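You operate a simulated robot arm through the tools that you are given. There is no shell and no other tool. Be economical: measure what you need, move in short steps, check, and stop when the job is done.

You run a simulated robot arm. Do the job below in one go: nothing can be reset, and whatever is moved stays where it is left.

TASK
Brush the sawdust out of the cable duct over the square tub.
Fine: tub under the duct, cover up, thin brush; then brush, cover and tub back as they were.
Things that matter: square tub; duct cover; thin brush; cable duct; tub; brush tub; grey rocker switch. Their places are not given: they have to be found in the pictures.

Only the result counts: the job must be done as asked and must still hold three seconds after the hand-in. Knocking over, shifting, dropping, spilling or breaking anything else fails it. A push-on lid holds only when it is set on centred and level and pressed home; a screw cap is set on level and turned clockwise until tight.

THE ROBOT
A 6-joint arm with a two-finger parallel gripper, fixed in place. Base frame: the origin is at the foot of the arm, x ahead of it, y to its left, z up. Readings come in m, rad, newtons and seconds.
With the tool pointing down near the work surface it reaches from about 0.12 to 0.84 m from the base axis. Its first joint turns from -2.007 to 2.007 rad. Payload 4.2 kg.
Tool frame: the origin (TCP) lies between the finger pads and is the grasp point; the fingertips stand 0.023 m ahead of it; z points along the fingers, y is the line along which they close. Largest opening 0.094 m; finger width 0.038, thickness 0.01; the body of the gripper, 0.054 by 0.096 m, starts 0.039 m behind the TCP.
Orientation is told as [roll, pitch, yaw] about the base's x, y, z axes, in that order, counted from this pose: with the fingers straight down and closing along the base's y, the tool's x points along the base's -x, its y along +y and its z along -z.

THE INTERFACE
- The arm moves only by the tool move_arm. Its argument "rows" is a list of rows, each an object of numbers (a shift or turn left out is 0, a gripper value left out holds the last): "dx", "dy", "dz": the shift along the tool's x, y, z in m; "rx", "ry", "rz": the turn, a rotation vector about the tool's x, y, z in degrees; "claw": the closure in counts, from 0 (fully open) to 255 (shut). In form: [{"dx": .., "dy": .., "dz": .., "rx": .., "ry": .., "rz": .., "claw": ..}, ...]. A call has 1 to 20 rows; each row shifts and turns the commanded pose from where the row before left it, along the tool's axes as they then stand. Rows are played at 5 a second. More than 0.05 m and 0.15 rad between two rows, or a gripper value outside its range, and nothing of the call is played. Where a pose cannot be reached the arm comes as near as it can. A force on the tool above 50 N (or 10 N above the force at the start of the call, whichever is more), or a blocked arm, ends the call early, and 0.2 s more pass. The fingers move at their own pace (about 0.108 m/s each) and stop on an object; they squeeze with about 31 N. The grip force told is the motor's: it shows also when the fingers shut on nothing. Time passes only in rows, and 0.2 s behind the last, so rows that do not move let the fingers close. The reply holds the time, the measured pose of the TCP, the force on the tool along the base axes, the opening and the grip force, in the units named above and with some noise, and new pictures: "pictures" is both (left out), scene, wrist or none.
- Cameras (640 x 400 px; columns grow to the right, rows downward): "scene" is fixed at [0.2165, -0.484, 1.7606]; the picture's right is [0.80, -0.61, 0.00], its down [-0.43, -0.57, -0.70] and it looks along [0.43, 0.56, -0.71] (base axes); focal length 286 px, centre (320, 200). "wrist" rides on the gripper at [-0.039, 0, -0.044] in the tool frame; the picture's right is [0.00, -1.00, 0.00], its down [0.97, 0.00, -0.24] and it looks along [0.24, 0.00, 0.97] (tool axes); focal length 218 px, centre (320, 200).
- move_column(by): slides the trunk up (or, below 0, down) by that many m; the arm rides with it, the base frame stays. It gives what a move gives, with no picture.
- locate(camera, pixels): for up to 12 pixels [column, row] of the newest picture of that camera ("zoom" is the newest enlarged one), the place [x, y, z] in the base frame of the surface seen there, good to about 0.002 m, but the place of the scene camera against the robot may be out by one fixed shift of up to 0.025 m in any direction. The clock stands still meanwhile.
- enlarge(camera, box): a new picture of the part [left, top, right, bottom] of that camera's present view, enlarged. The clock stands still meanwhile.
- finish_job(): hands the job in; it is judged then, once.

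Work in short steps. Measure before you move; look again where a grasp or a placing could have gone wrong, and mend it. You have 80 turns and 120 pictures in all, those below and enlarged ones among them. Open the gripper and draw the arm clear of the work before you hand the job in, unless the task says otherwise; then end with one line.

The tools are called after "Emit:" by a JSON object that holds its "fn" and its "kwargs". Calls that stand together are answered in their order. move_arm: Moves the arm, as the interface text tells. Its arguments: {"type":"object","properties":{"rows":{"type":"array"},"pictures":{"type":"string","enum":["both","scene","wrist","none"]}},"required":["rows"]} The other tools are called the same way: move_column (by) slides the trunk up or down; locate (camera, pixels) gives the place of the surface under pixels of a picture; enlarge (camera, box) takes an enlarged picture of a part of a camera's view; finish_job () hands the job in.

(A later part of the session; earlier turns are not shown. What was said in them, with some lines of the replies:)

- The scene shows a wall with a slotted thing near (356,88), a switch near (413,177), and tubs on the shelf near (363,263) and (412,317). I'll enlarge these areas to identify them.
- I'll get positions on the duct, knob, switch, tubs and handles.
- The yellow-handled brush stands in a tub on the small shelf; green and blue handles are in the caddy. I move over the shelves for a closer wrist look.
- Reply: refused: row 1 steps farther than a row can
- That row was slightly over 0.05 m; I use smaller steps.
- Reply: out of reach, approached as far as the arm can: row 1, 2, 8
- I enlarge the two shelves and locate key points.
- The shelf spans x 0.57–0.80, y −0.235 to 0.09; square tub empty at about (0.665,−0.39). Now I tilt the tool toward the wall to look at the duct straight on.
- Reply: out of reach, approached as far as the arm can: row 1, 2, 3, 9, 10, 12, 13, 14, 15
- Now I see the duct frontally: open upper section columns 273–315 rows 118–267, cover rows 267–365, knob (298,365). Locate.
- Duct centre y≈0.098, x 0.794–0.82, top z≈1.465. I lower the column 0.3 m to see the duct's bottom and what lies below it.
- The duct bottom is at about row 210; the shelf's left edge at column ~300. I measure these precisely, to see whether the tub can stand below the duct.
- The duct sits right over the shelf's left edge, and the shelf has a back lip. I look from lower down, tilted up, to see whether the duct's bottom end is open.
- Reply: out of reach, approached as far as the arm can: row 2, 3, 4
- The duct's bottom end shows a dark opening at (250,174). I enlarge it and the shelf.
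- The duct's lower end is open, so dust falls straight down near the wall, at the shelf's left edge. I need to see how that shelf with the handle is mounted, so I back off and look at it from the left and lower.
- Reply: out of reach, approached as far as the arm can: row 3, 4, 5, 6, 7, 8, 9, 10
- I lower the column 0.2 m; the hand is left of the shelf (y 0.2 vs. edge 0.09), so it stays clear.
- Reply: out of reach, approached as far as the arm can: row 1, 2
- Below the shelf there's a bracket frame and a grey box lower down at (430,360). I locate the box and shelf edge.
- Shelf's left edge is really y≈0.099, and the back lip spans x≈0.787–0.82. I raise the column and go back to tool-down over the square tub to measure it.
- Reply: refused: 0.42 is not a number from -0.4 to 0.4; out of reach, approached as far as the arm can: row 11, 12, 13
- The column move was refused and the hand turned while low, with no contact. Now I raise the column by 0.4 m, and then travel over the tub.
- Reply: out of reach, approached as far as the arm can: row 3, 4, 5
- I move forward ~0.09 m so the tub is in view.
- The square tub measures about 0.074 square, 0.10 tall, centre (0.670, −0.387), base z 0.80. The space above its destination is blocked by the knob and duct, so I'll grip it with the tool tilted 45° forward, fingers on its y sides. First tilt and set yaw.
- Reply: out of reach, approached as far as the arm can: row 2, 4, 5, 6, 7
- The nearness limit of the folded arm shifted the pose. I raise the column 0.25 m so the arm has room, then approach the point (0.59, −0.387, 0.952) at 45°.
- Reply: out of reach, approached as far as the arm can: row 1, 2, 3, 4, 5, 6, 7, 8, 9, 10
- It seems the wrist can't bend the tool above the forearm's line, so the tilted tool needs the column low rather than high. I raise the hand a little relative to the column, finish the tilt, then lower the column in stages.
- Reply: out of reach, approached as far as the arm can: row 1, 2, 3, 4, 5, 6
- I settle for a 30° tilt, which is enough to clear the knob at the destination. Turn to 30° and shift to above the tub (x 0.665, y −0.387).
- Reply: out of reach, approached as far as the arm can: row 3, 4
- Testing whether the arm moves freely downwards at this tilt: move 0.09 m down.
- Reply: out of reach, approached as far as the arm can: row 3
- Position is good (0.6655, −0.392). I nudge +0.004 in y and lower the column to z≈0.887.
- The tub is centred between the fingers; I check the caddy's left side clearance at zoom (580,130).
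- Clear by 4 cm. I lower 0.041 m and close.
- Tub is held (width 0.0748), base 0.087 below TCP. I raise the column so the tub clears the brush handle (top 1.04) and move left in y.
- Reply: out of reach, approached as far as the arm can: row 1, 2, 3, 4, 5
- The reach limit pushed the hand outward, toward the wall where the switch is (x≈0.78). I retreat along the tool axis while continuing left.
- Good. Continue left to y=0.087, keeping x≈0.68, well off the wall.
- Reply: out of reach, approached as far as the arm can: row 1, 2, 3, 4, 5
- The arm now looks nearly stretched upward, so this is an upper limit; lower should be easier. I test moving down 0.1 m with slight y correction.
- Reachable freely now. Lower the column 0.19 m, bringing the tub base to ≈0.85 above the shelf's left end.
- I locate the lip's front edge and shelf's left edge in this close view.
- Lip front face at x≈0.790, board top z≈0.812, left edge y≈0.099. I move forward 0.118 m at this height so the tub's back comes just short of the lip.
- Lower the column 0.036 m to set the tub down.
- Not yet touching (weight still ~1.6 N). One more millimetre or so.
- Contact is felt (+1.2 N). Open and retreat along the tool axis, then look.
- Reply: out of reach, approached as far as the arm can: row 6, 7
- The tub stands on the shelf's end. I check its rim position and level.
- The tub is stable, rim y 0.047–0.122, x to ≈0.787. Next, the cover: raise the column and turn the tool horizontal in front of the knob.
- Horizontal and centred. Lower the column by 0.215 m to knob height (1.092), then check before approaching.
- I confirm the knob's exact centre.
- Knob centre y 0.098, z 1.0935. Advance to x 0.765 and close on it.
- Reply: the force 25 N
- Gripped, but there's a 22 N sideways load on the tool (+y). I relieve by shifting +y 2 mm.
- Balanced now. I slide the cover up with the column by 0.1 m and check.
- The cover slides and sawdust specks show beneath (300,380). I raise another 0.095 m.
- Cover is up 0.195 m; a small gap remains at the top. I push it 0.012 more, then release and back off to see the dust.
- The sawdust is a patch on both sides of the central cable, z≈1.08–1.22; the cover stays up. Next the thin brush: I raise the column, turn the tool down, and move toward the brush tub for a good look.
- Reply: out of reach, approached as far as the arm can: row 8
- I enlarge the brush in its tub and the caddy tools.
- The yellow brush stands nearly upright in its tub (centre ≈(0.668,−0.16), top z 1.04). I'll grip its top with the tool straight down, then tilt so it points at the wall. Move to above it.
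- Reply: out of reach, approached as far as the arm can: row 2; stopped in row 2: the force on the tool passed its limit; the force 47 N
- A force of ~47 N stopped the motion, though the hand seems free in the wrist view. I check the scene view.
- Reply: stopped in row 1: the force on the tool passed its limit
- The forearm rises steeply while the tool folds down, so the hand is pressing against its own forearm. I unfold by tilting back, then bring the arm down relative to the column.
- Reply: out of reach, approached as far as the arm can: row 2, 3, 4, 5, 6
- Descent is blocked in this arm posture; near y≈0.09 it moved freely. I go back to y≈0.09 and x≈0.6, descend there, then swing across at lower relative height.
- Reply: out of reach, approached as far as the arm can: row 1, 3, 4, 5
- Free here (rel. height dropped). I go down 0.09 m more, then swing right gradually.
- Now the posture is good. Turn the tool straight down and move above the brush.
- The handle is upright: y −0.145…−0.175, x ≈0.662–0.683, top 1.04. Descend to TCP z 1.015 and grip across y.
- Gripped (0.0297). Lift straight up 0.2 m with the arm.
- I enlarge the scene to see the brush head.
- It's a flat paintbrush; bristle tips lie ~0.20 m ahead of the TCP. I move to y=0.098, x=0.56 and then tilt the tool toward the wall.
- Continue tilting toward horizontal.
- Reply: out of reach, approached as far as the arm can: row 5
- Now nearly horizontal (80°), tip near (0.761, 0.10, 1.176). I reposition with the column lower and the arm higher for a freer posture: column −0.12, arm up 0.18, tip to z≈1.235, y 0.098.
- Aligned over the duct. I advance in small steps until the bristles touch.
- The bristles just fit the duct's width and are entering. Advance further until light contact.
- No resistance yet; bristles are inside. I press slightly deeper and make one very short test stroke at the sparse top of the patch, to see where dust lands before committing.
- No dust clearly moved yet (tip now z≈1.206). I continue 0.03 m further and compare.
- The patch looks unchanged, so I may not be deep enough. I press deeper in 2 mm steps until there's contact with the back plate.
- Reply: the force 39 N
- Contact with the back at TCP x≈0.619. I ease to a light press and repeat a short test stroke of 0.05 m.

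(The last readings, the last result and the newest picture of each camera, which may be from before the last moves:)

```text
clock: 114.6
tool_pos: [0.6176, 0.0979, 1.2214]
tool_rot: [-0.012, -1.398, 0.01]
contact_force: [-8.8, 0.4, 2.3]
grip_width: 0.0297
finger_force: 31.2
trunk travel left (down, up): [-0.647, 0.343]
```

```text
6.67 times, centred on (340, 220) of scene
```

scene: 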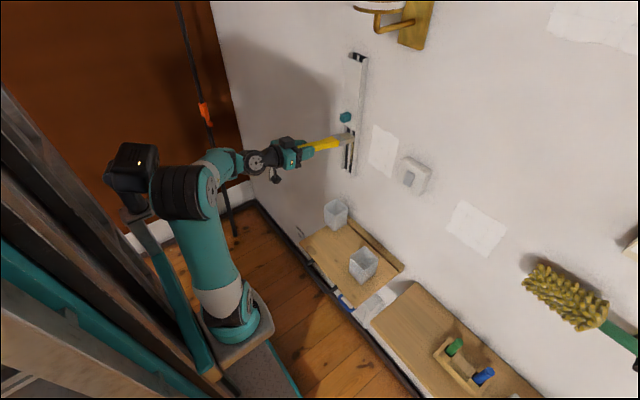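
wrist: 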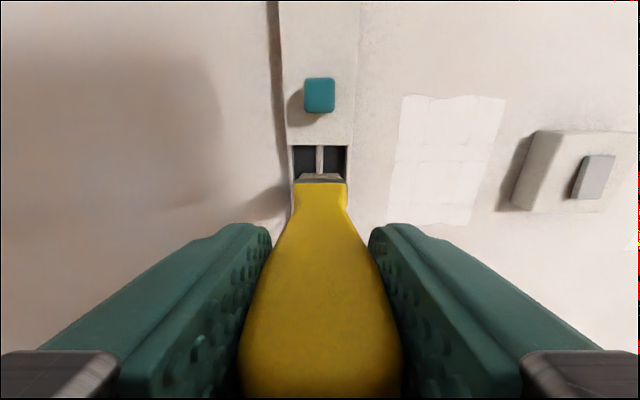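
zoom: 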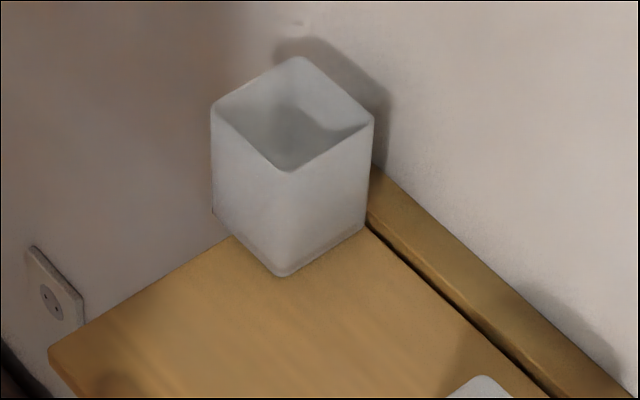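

Flecks remain behind the brush, and nothing has fallen. I extend the stroke through the dense part (tip to ≈1.11) and look again.

Emit:
{"fn": "move_arm", "kwargs": {"rows": [{"dx": 0.0148, "dz": 0.0026}, {"dx": 0.0148, "dz": 0.0026}, {"dx": 0.0148, "dz": 0.0026}, {"dx": 0.0148, "dz": 0.0026}, {"dx": 0.0148, "dz": 0.0026}, {}], "pictures": "wrist"}}

Emit:
{"fn": "enlarge", "kwargs": {"camera": "wrist", "box": [260, 40, 380, 190]}}

Emit:
{"fn": "enlarge", "kwargs": {"camera": "scene", "box": [310, 190, 370, 250]}}

```text
clock: 116.0
tool_pos: [0.6194, 0.0974, 1.1466]
tool_rot: [-0.01, -1.4, 0.007]
contact_force: [-11.5, 0.1, 3.5]
grip_width: 0.0291
finger_force: 30.3
trunk travel left (down, up): [-0.647, 0.343]
```

wrist: 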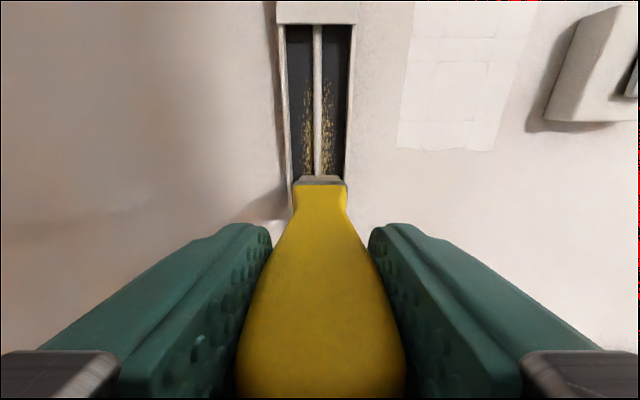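

```text
2.67 times, centred on (320, 115) of wrist
```

zoom: 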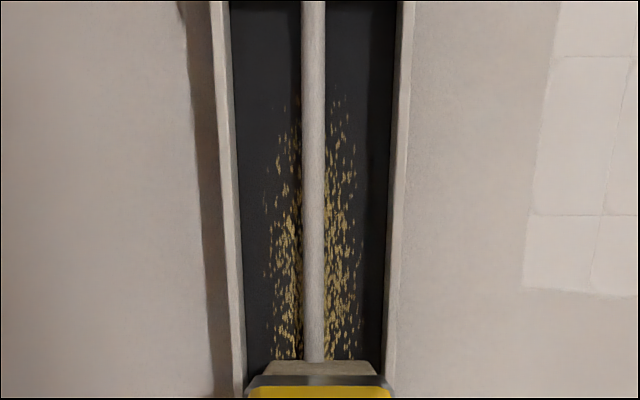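

```text
6.67 times, centred on (340, 220) of scene
```

zoom: 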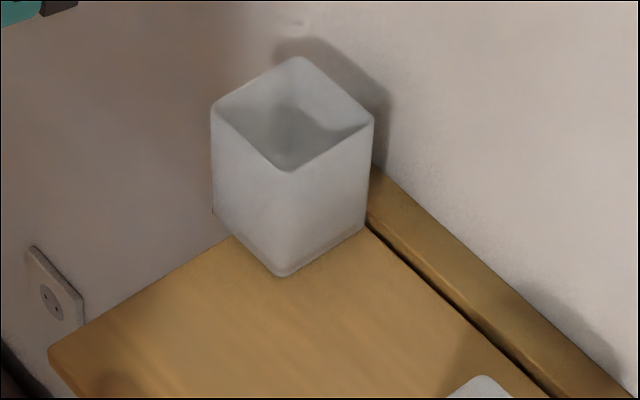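

One pass left the specks in place. I complete the stroke down to the duct's lower end (tip ≈1.06), lift off the plate, and compare from above.

Emit:
{"fn": "move_arm", "kwargs": {"rows": [{"dx": 0.0128, "dz": 0.0022}, {"dx": 0.0128, "dz": 0.0022}, {"dx": 0.0128, "dz": 0.0022}, {"dx": 0.0128, "dz": 0.0022}, {"dx": 0.0128, "dz": 0.0022}, {}], "pictures": "wrist"}}

Emit:
{"fn": "enlarge", "kwargs": {"camera": "wrist", "box": [260, 0, 380, 190]}}

Emit:
{"fn": "enlarge", "kwargs": {"camera": "scene", "box": [310, 190, 370, 250]}}

```text
clock: 117.4
tool_pos: [0.6192, 0.097, 1.0803]
tool_rot: [-0.012, -1.397, 0.01]
contact_force: [-1.6, -1.5, 0.1]
grip_width: 0.0295
finger_force: 31.0
trunk travel left (down, up): [-0.647, 0.343]
```

wrist: 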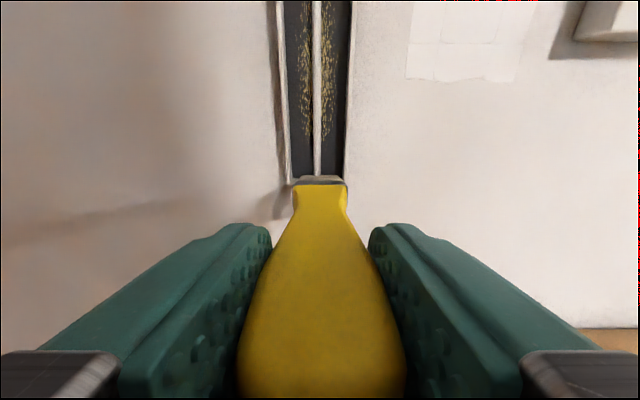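

```text
2.11 times, centred on (320, 95) of wrist
```

zoom: 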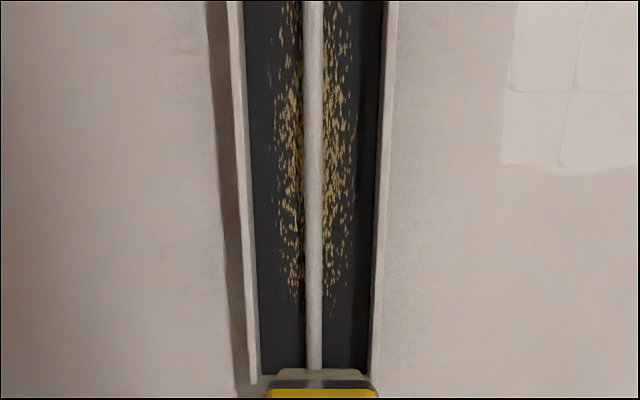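

```text
6.67 times, centred on (340, 220) of scene
```

zoom: 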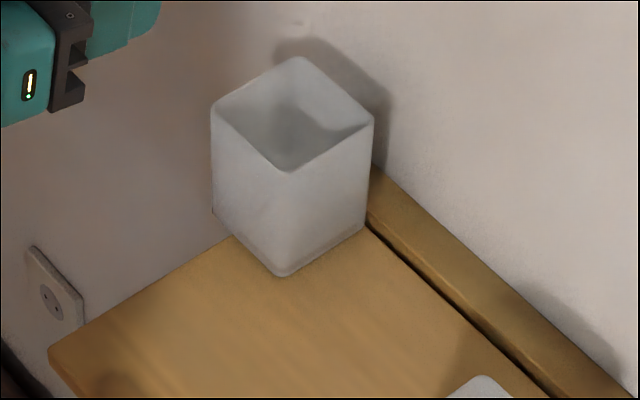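

Specks look slightly thinner at best, so it seems repeated strokes are needed. I press slightly and do several full up-and-down strokes along the open section, then look.

Emit:
{"fn": "move_arm", "kwargs": {"rows": [{"dx": -0.0453, "dz": -0.0068}, {"dx": -0.0453, "dz": -0.0078}, {"dx": -0.0453, "dz": -0.0078}, {"dx": -0.0453, "dz": -0.0078}, {"dx": 0.0453, "dz": 0.0083}, {"dx": 0.0453, "dz": 0.0078}, {"dx": 0.0453, "dz": 0.0078}, {"dx": 0.0453, "dz": 0.0078}, {"dx": -0.0453, "dz": -0.0078}, {"dx": -0.0453, "dz": -0.0078}, {"dx": -0.0453, "dz": -0.0078}, {"dx": -0.0453, "dz": -0.0078}, {"dx": 0.0453, "dz": 0.0078}, {"dx": 0.0453, "dz": 0.0078}, {"dx": 0.0453, "dz": 0.0078}, {"dx": 0.0453, "dz": 0.0078}, {}], "pictures": "wrist"}}

Emit:
{"fn": "enlarge", "kwargs": {"camera": "wrist", "box": [260, 0, 380, 190]}}

Emit:
{"fn": "enlarge", "kwargs": {"camera": "scene", "box": [310, 190, 370, 250]}}

```text
clock: 121.0
tool_pos: [0.6203, 0.0987, 1.0802]
tool_rot: [-0.013, -1.398, 0.009]
contact_force: [-1.0, 0.1, -1.2]
grip_width: 0.0293
finger_force: 30.8
trunk travel left (down, up): [-0.647, 0.343]
```

wrist: 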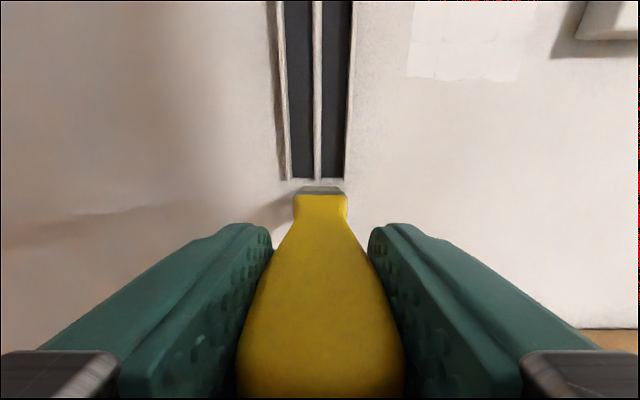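

```text
2.11 times, centred on (320, 95) of wrist
```

zoom: 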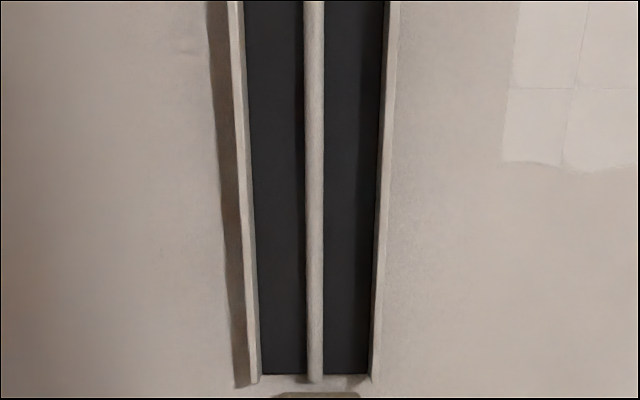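

```text
6.67 times, centred on (340, 220) of scene
```

zoom: 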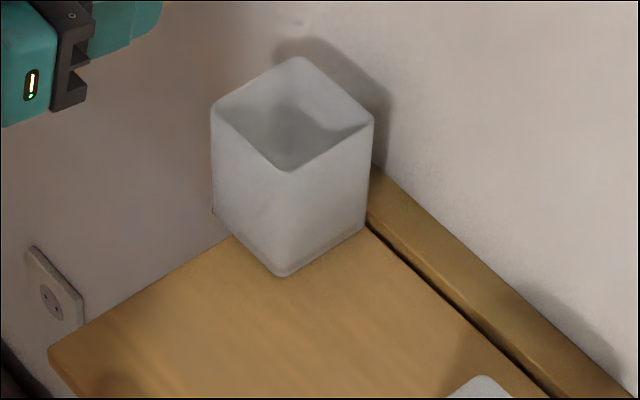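

The duct is clean and nothing lies on the ledge. Now I return the brush: back off, raise the column 0.12 m, turn the tool down and go above the brush tub.

Emit:
{"fn": "move_arm", "kwargs": {"rows": [{"dz": -0.03}, {"dz": -0.03}, {}], "pictures": "none"}}

Emit:
{"fn": "move_column", "kwargs": {"by": 0.12}}

Emit:
{"fn": "move_arm", "kwargs": {"rows": [{"ry": 8}, {"ry": 8}, {"ry": 8}, {"ry": 8}, {"ry": 8}, {"ry": 8}, {"ry": 8}, {"ry": 8}, {"ry": 8}, {"ry": 8.1}, {"dy": -0.0432, "dx": -0.0185}, {"dy": -0.0432, "dx": -0.0185}, {"dy": -0.0432, "dx": -0.0185}, {"dy": -0.0432, "dx": -0.0185}, {"dy": -0.0432, "dx": -0.0185}, {"dy": -0.0432, "dx": -0.0185}, {}], "pictures": "wrist"}}

Emit:
{"fn": "enlarge", "kwargs": {"camera": "wrist", "box": [80, 60, 400, 260]}}

Emit:
{"fn": "enlarge", "kwargs": {"camera": "scene", "box": [310, 180, 430, 280]}}

```text
clock: 121.8
tool_pos: [0.5653, 0.1019, 1.0923]
tool_rot: [-0.015, -1.395, 0.01]
contact_force: [-0.5, -0.2, -1.3]
grip_width: 0.0292
finger_force: 31.1
out of reach, approached as far as the arm can: row 2
trunk travel left (down, up): [-0.647, 0.343]
```

```text
clock: 123.3
tool_pos: [0.5659, 0.1026, 1.2125]
tool_rot: [-0.012, -1.396, 0.006]
contact_force: [-0.4, 0.2, -0.9]
grip_width: 0.0295
finger_force: 30.8
trunk travel left (down, up): [-0.767, 0.223]
```

```text
clock: 126.9
tool_pos: [0.6777, -0.1556, 1.213]
tool_rot: [-0.001, 0.002, -0.004]
contact_force: [-1.2, -0.1, -0.3]
grip_width: 0.0293
finger_force: 30.6
trunk travel left (down, up): [-0.767, 0.223]
```

wrist: 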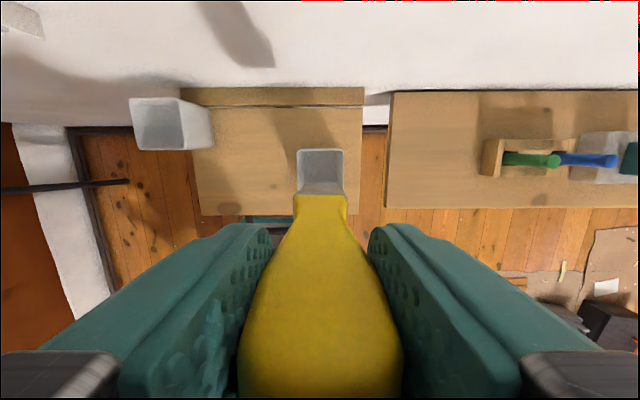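

```text
2.00 times, centred on (240, 160) of wrist
```

zoom: 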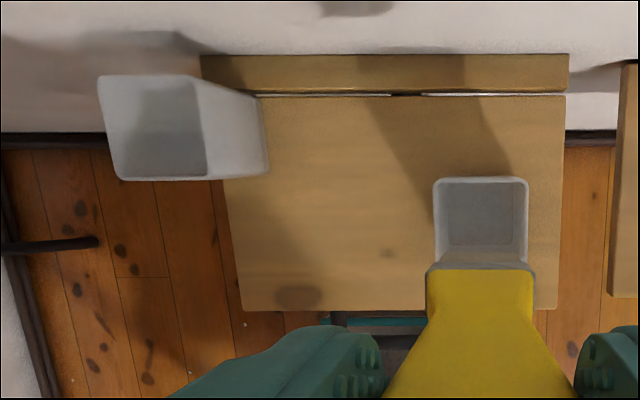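

```text
4.00 times, centred on (370, 230) of scene
```

zoom: 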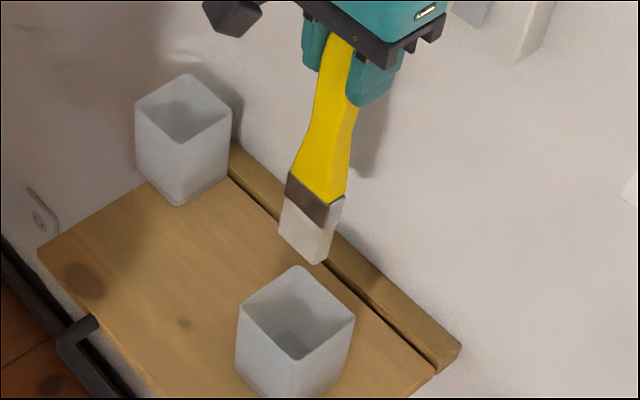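

The brush tilted about 4° in the grip from the pressing (ferrule edge at row 195 vs 183). I compensate with a −4.4° tilt, lower it into the tub at the original spot, release, rise, and check.

Emit:
{"fn": "move_arm", "kwargs": {"rows": [{"ry": -4.4}, {"dx": 0.0055, "dz": -0.0004, "dy": -0.006}, {"dx": 0.003, "dz": 0.0387}, {"dx": 0.003, "dz": 0.0387}, {"dx": 0.003, "dz": 0.0387}, {"dx": 0.003, "dz": 0.0387}, {"dx": 0.003, "dz": 0.0387}, {"dx": 0.0001, "dz": 0.0015}, {}], "pictures": "wrist"}}

Emit:
{"fn": "enlarge", "kwargs": {"camera": "scene", "box": [310, 180, 430, 280]}}

```text
clock: 128.9
tool_pos: [0.6696, -0.1632, 1.0164]
tool_rot: [-0.001, -0.075, -0.006]
contact_force: [0.1, -0.3, -1.1]
grip_width: 0.0296
finger_force: 31.5
trunk travel left (down, up): [-0.767, 0.223]
```

wrist: 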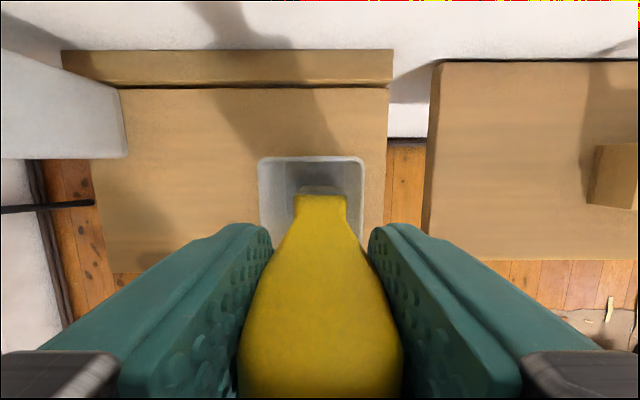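

```text
4.00 times, centred on (370, 230) of scene
```

zoom: 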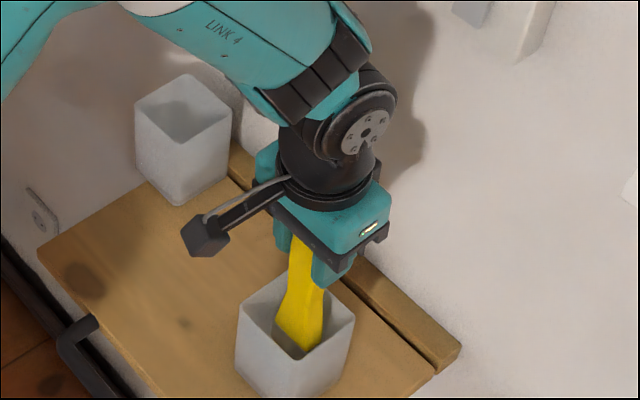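

The brush is inside its tub, just not touching the floor. I lower 3 mm more, release, rise clear, and travel toward the cover knob, turning the tool horizontal.

Emit:
{"fn": "move_arm", "kwargs": {"rows": [{"dx": 0.0001, "dz": 0.0015}, {"dx": 0.0001, "dz": 0.0015}, {}, {"claw": 150}, {"claw": 0}, {}, {}], "pictures": "none"}}

Emit:
{"fn": "move_arm", "kwargs": {"rows": [{"dx": -0.0036, "dz": -0.0465}, {"dx": -0.0036, "dz": -0.0465}, {"dx": -0.0036, "dz": -0.0465}, {"dx": -0.0036, "dz": -0.0465}, {"dx": -0.0036, "dz": -0.0465}, {"dx": -0.0036, "dz": -0.0465}, {"dy": 0.0435, "dx": 0.012, "dz": -0.001}, {"dy": 0.0435, "dx": 0.012, "dz": -0.001}, {"dy": 0.0435, "dx": 0.012, "dz": -0.001}, {"dy": 0.0435, "dx": 0.012, "dz": -0.001}, {"dy": 0.0435, "dx": 0.012, "dz": -0.001}, {"dy": 0.0435, "dx": 0.012, "dz": -0.001}, {}], "pictures": "wrist"}}

Emit:
{"fn": "move_arm", "kwargs": {"rows": [{"ry": -8}, {"ry": -8}, {"ry": -8}, {"ry": -8}, {"ry": -8}, {"ry": -8}, {"ry": -8}, {"ry": -8}, {"ry": -8}, {"ry": -8}, {"ry": -5.5}, {}], "pictures": "both"}}

Emit:
{"fn": "locate", "kwargs": {"camera": "wrist", "pixels": [[318, 195], [318, 205], [310, 200], [326, 200], [318, 215]]}}

```text
clock: 130.5
tool_pos: [0.6699, -0.1628, 1.0152]
tool_rot: [-0.002, -0.076, -0.005]
contact_force: [0.3, 0.0, 1.0]
grip_width: 0.0939
finger_force: 0.1
trunk travel left (down, up): [-0.767, 0.223]
```

```text
clock: 133.3
tool_pos: [0.5988, 0.0999, 1.2934]
tool_rot: [-0.002, -0.073, -0.007]
contact_force: [0.1, 0.3, -0.6]
grip_width: 0.0939
finger_force: 0.1
trunk travel left (down, up): [-0.767, 0.223]
```

wrist: 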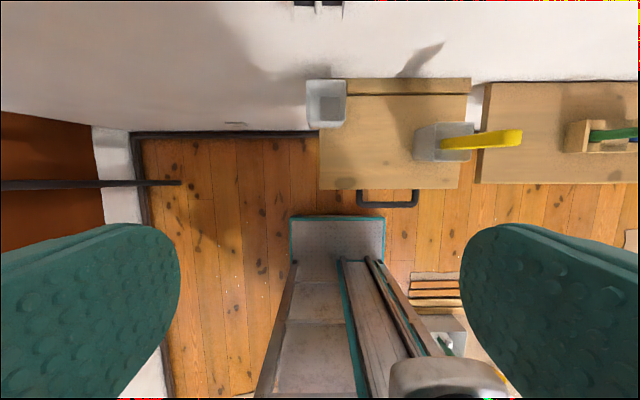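

```text
clock: 135.9
tool_pos: [0.5986, 0.0994, 1.2938]
tool_rot: [-0.714, -1.569, 0.709]
contact_force: [-0.1, 0.4, -0.6]
grip_width: 0.0941
finger_force: 0.0
trunk travel left (down, up): [-0.767, 0.223]
```

scene: 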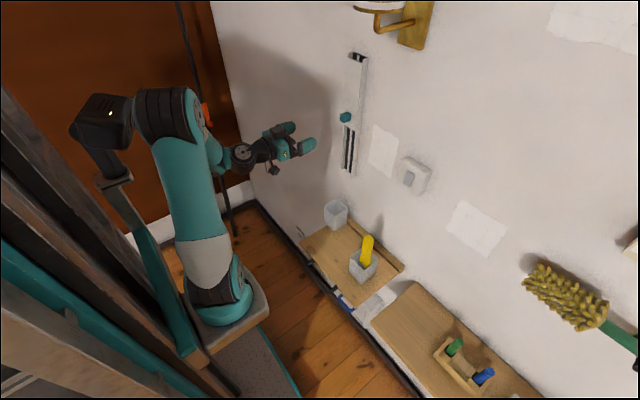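
wrist: 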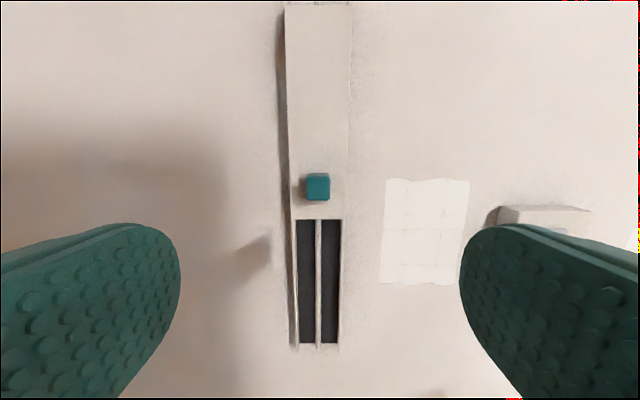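

```text
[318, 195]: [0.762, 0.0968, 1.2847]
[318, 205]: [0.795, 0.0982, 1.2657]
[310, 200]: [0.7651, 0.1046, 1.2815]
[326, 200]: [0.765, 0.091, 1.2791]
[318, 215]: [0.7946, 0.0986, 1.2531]
```

The brush stands upright in its tub again. Knob centre is at ≈(y 0.098, z 1.290). I advance, grip it, slide the cover down 0.1965 m, release and back off.

Emit:
{"fn": "move_arm", "kwargs": {"rows": [{"dz": 0.0415, "dx": 0.0035}, {"dz": 0.0415}, {"dz": 0.0415}, {"dz": 0.0415}, {}, {"claw": 255}, {}, {}, {}], "pictures": "none"}}

Emit:
{"fn": "move_column", "kwargs": {"by": -0.1}}

Emit:
{"fn": "move_column", "kwargs": {"by": -0.09}}

Emit:
{"fn": "move_arm", "kwargs": {"rows": [{"dx": 0.003}, {"dx": 0.003}, {}], "pictures": "wrist"}}

Emit:
{"fn": "enlarge", "kwargs": {"camera": "scene", "box": [310, 40, 410, 190]}}

```text
clock: 137.9
tool_pos: [0.766, 0.0991, 1.2903]
tool_rot: [-0.276, -1.567, 0.277]
contact_force: [6.6, 16.7, 0.1]
grip_width: 0.0237
finger_force: 45.2
trunk travel left (down, up): [-0.767, 0.223]
```

```text
clock: 139.2
tool_pos: [0.7649, 0.0998, 1.1891]
tool_rot: [-0.365, -1.567, 0.365]
contact_force: [7.0, 24.7, -2.8]
grip_width: 0.0239
finger_force: 45.2
trunk travel left (down, up): [-0.667, 0.323]
```

```text
clock: 140.5
tool_pos: [0.7655, 0.0999, 1.0977]
tool_rot: [-0.276, -1.566, 0.276]
contact_force: [7.0, 26.9, -3.1]
grip_width: 0.0238
finger_force: 45.3
trunk travel left (down, up): [-0.577, 0.413]
```

```text
clock: 141.3
tool_pos: [0.7667, 0.1001, 1.093]
tool_rot: [-0.18, -1.566, 0.178]
contact_force: [4.8, 26.1, 2.1]
grip_width: 0.0237
finger_force: 45.2
trunk travel left (down, up): [-0.577, 0.413]
```

wrist: 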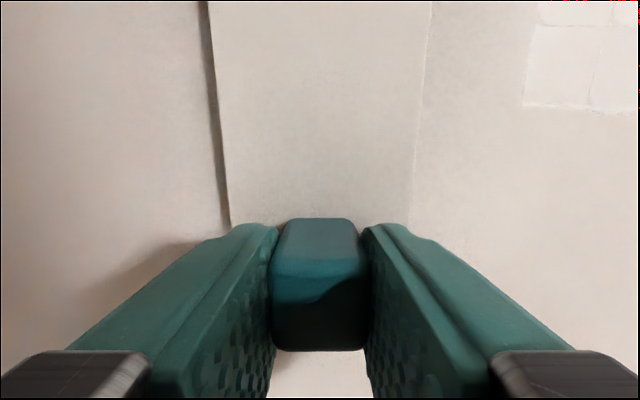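

```text
2.67 times, centred on (360, 115) of scene
```

zoom: 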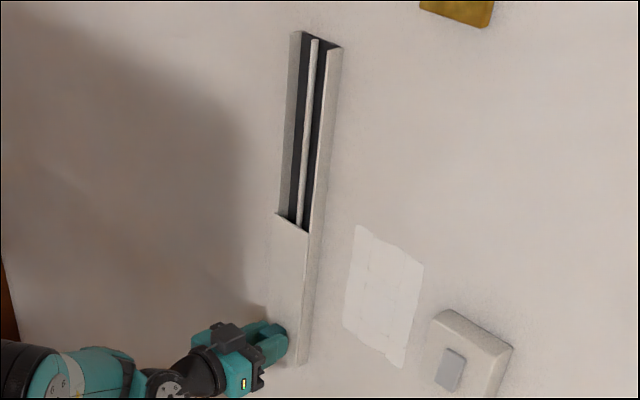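

The knob sits ~2.5 mm higher against the fingers than at first, so I lower 2.5 mm more, release, back off, then tilt the tool to 30° above the square tub.

Emit:
{"fn": "move_arm", "kwargs": {"rows": [{"dx": 0.0013}, {"dx": 0.0013}, {}, {"claw": 130}, {"claw": 0}, {}, {}, {"dz": -0.043}, {"dz": -0.043}, {"dz": -0.043}, {}], "pictures": "wrist"}}

Emit:
{"fn": "locate", "kwargs": {"camera": "wrist", "pixels": [[316, 190], [316, 200], [316, 210], [316, 220], [330, 60], [330, 230]]}}

Emit:
{"fn": "move_arm", "kwargs": {"rows": [{"ry": 8}, {"ry": 8}, {"ry": 8}, {"ry": 8}, {"ry": 8}, {"ry": 8}, {"ry": 8}, {"ry": 3.8}, {}], "pictures": "none"}}

Emit:
{"fn": "move_column", "kwargs": {"by": -0.1}}

Emit:
{"fn": "move_arm", "kwargs": {"rows": [{}], "pictures": "both"}}

```text
clock: 143.7
tool_pos: [0.6359, 0.098, 1.0928]
tool_rot: [-0.521, -1.568, 0.516]
contact_force: [-0.4, 0.3, 0.8]
grip_width: 0.094
finger_force: 0.1
trunk travel left (down, up): [-0.577, 0.413]
```

wrist: 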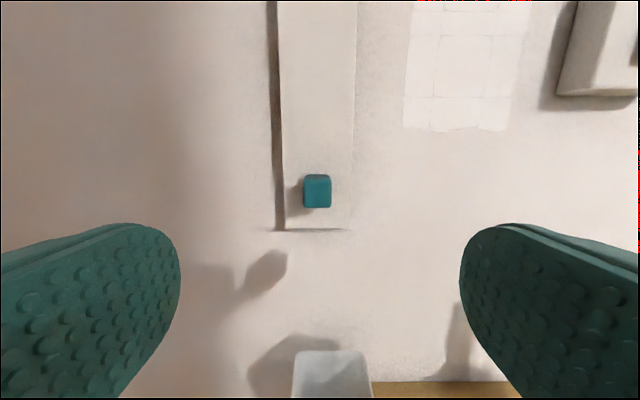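

```text
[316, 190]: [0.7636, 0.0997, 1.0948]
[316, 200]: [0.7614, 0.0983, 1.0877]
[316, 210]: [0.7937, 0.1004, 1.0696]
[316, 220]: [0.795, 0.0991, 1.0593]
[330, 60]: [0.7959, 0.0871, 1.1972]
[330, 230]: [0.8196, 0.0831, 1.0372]
```

```text
clock: 145.7
tool_pos: [0.6364, 0.0984, 1.0915]
tool_rot: [-0.002, -0.522, -0.003]
contact_force: [-0.6, 0.3, -0.5]
grip_width: 0.0936
finger_force: 0.0
trunk travel left (down, up): [-0.577, 0.413]
```

```text
clock: 147.0
tool_pos: [0.6358, 0.0986, 0.9921]
tool_rot: [-0.003, -0.525, -0.002]
contact_force: [0.6, -0.6, 0.4]
grip_width: 0.0939
finger_force: 0.0
trunk travel left (down, up): [-0.477, 0.513]
```

```text
clock: 147.4
tool_pos: [0.6365, 0.0987, 0.9914]
tool_rot: [-0.001, -0.523, -0.003]
contact_force: [-0.3, -0.3, 0.4]
grip_width: 0.094
finger_force: 0.0
trunk travel left (down, up): [-0.477, 0.513]
5 turns are left
```

scene: 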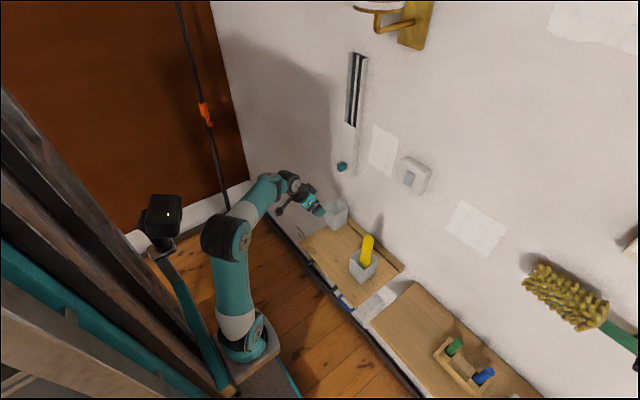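
wrist: 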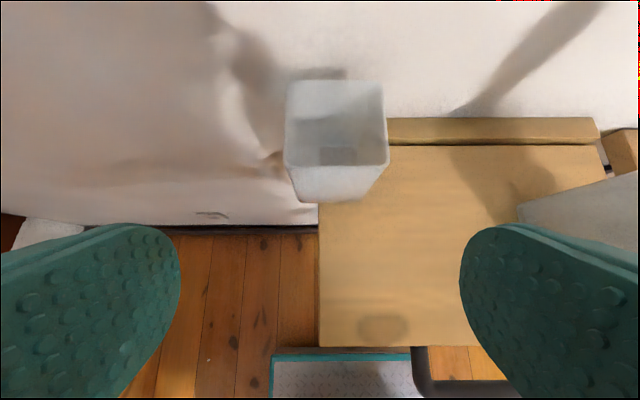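

The cover is back (knob z≈1.094 as at first). Now I approach the tub along the earlier path, grip it, lift 5 cm, draw it back from the wall, raise, and carry it across in front of the brush tub.

Emit:
{"fn": "move_arm", "kwargs": {"rows": [{"dx": -0.0242, "dz": 0.0226, "dy": -0.006}, {"dx": -0.0242, "dz": 0.0226, "dy": -0.006}, {"dz": 0.03}, {"dz": 0.03}, {"dz": 0.03}, {}, {"claw": 255}, {}, {}, {}], "pictures": "none"}}

Emit:
{"fn": "move_column", "kwargs": {"by": 0.05}}

Emit:
{"fn": "move_arm", "kwargs": {"rows": [{"dx": 0.0375, "dz": -0.0216}, {"dx": 0.0375, "dz": -0.0216}, {"dx": 0.0375, "dz": -0.0216}, {}], "pictures": "none"}}

Emit:
{"fn": "move_column", "kwargs": {"by": 0.22}}

Emit:
{"fn": "move_arm", "kwargs": {"rows": [{"dy": -0.0431}, {"dy": -0.0431}, {"dy": -0.0431}, {"dy": -0.0431}, {"dy": -0.0431}, {"dy": -0.0431}, {"dy": -0.0431}, {"dy": -0.0431}, {"dy": -0.0431}, {"dy": -0.0431}, {"dy": -0.0435}, {}], "pictures": "both"}}

```text
clock: 149.6
tool_pos: [0.7466, 0.0845, 0.8992]
tool_rot: [-0.003, -0.524, -0.003]
contact_force: [0.2, 0.6, 1.5]
grip_width: 0.0747
finger_force: 31.3
trunk travel left (down, up): [-0.477, 0.513]
```

```text
clock: 150.5
tool_pos: [0.7469, 0.086, 0.9488]
tool_rot: [-0.003, -0.523, -0.004]
contact_force: [-0.2, 0.0, -1.8]
grip_width: 0.075
finger_force: 31.1
trunk travel left (down, up): [-0.527, 0.463]
```

```text
clock: 151.5
tool_pos: [0.6151, 0.086, 0.9488]
tool_rot: [-0.004, -0.525, -0.002]
contact_force: [0.4, -0.8, -1.5]
grip_width: 0.0748
finger_force: 31.3
trunk travel left (down, up): [-0.527, 0.463]
```

```text
clock: 153.8
tool_pos: [0.6159, 0.0868, 1.1686]
tool_rot: [-0.002, -0.523, -0.005]
contact_force: [0.2, -1.3, -1.8]
grip_width: 0.0745
finger_force: 30.9
trunk travel left (down, up): [-0.747, 0.243]
```

```text
clock: 156.4
tool_pos: [0.6159, -0.3873, 1.1704]
tool_rot: [-0.003, -0.523, -0.004]
contact_force: [0.0, -0.4, -1.8]
grip_width: 0.0747
finger_force: 30.7
trunk travel left (down, up): [-0.747, 0.243]
4 turns are left
```

scene: 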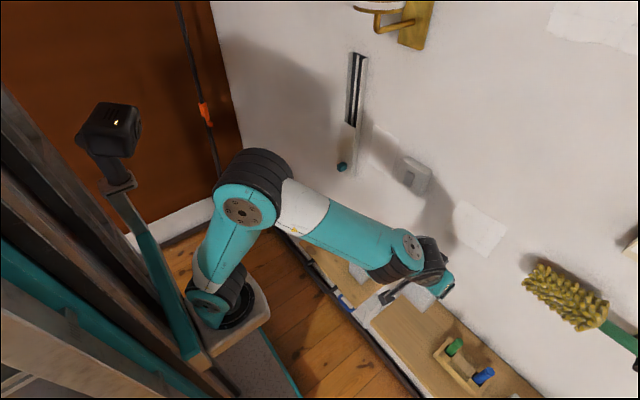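
wrist: 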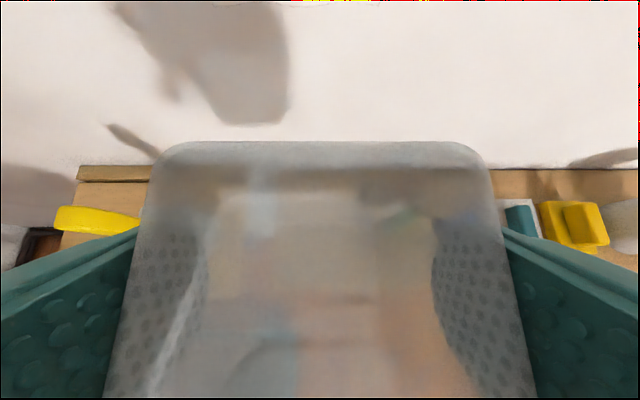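

Tub is held and above its home region. I move forward 0.0515 m and lower to just above the bench, then touch down gently.

Emit:
{"fn": "move_arm", "kwargs": {"rows": [{"dx": -0.0223, "dz": 0.0129}, {"dx": -0.0223, "dz": 0.0129}, {"dx": 0.02, "dz": 0.03465}, {"dx": 0.02, "dz": 0.03465}, {"dx": 0.02, "dz": 0.03465}, {"dx": 0.02, "dz": 0.03465}, {"dx": 0.02, "dz": 0.03465}, {"dx": 0.02, "dz": 0.03465}, {"dx": 0.0185, "dz": 0.032}, {}], "pictures": "none"}}

Emit:
{"fn": "move_arm", "kwargs": {"rows": [{"dx": 0.001, "dz": 0.0017}, {"dx": 0.0007, "dz": 0.0013}, {}], "pictures": "none"}}

Emit:
{"fn": "move_arm", "kwargs": {"rows": [{"dx": 0.0005, "dz": 0.0009}, {}], "pictures": "both"}}

```text
clock: 158.7
tool_pos: [0.6653, -0.3883, 0.8933]
tool_rot: [-0.001, -0.523, -0.002]
contact_force: [-0.1, 0.1, -2.5]
grip_width: 0.0749
finger_force: 31.0
trunk travel left (down, up): [-0.747, 0.243]
```

```text
clock: 159.4
tool_pos: [0.6657, -0.3887, 0.8889]
tool_rot: [-0.004, -0.524, -0.003]
contact_force: [0.0, 0.5, -1.5]
grip_width: 0.0747
finger_force: 31.5
trunk travel left (down, up): [-0.747, 0.243]
```

```text
clock: 160.1
tool_pos: [0.6653, -0.3877, 0.8886]
tool_rot: [-0.001, -0.523, -0.004]
contact_force: [0.1, -1.2, -1.4]
grip_width: 0.075
finger_force: 30.9
trunk travel left (down, up): [-0.747, 0.243]
3 turns are left
```

scene: 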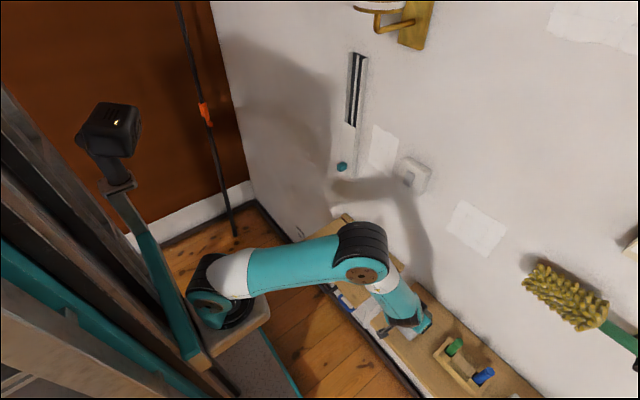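
wrist: 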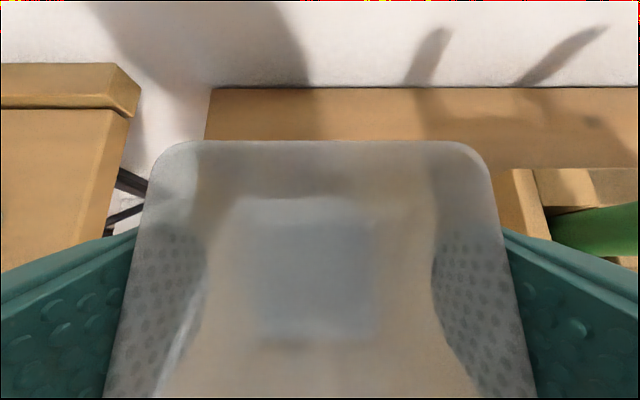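

About 1.5 mm above the bench. I lower that, release, retreat along the tool axis, and check everything.

Emit:
{"fn": "move_arm", "kwargs": {"rows": [{"dx": -0.0008, "dz": 0.0014}, {"dx": 0.0004, "dz": 0.0008}, {}, {"claw": 180}, {"claw": 0}, {}, {}, {"dz": -0.03}, {"dz": -0.04}, {"dz": -0.04}, {"dz": -0.04}, {"dz": -0.045}, {"dz": -0.045}, {}], "pictures": "both"}}

Emit:
{"fn": "enlarge", "kwargs": {"camera": "scene", "box": [300, 200, 500, 400]}}

Emit:
{"fn": "enlarge", "kwargs": {"camera": "wrist", "box": [160, 100, 480, 300]}}

```text
clock: 163.1
tool_pos: [0.5461, -0.3875, 1.0948]
tool_rot: [0.0, -0.523, -0.004]
contact_force: [0.1, 0.1, -0.4]
grip_width: 0.0938
finger_force: 0.1
trunk travel left (down, up): [-0.747, 0.243]
```

scene: 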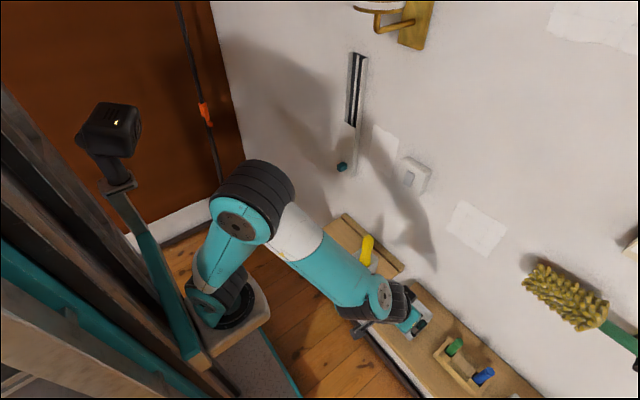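
wrist: 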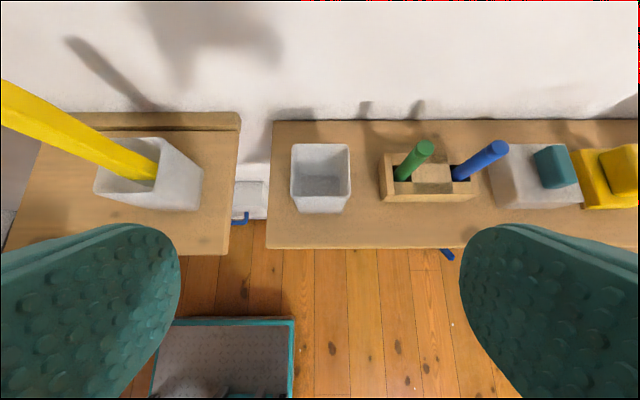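

```text
2.00 times, centred on (400, 300) of scene
```

zoom: 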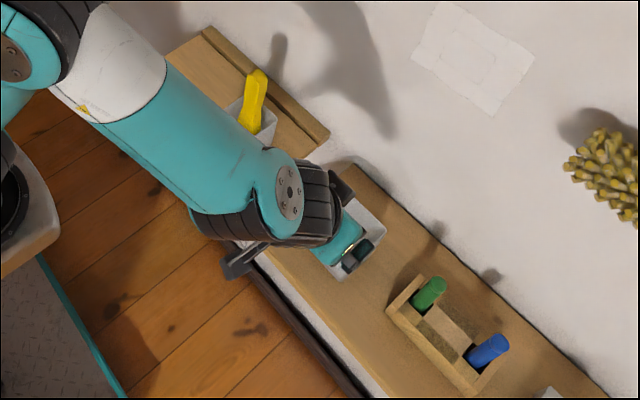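

```text
2.00 times, centred on (320, 200) of wrist
2 turns are left
```

zoom: 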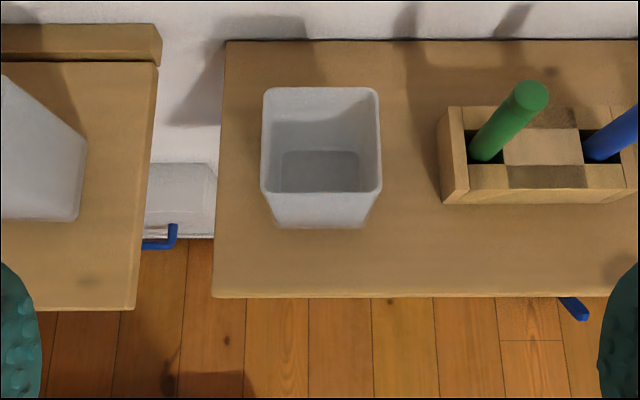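

The tub, brush and cover are back in their places, and the gripper is open and clear of the work. I hand the job in.

Emit:
{"fn": "finish_job", "kwargs": {}}

```text
The job is handed in.
```

I brushed the cable duct clean and put the brush, cover and tub back where they were, but I can't confirm the sawdust landed in the square tub. No sawdust was visible in the tub, on the shelf or on the ledge afterwards. The ledge along the wall also kept the tub just in front of the duct rather than directly under it.
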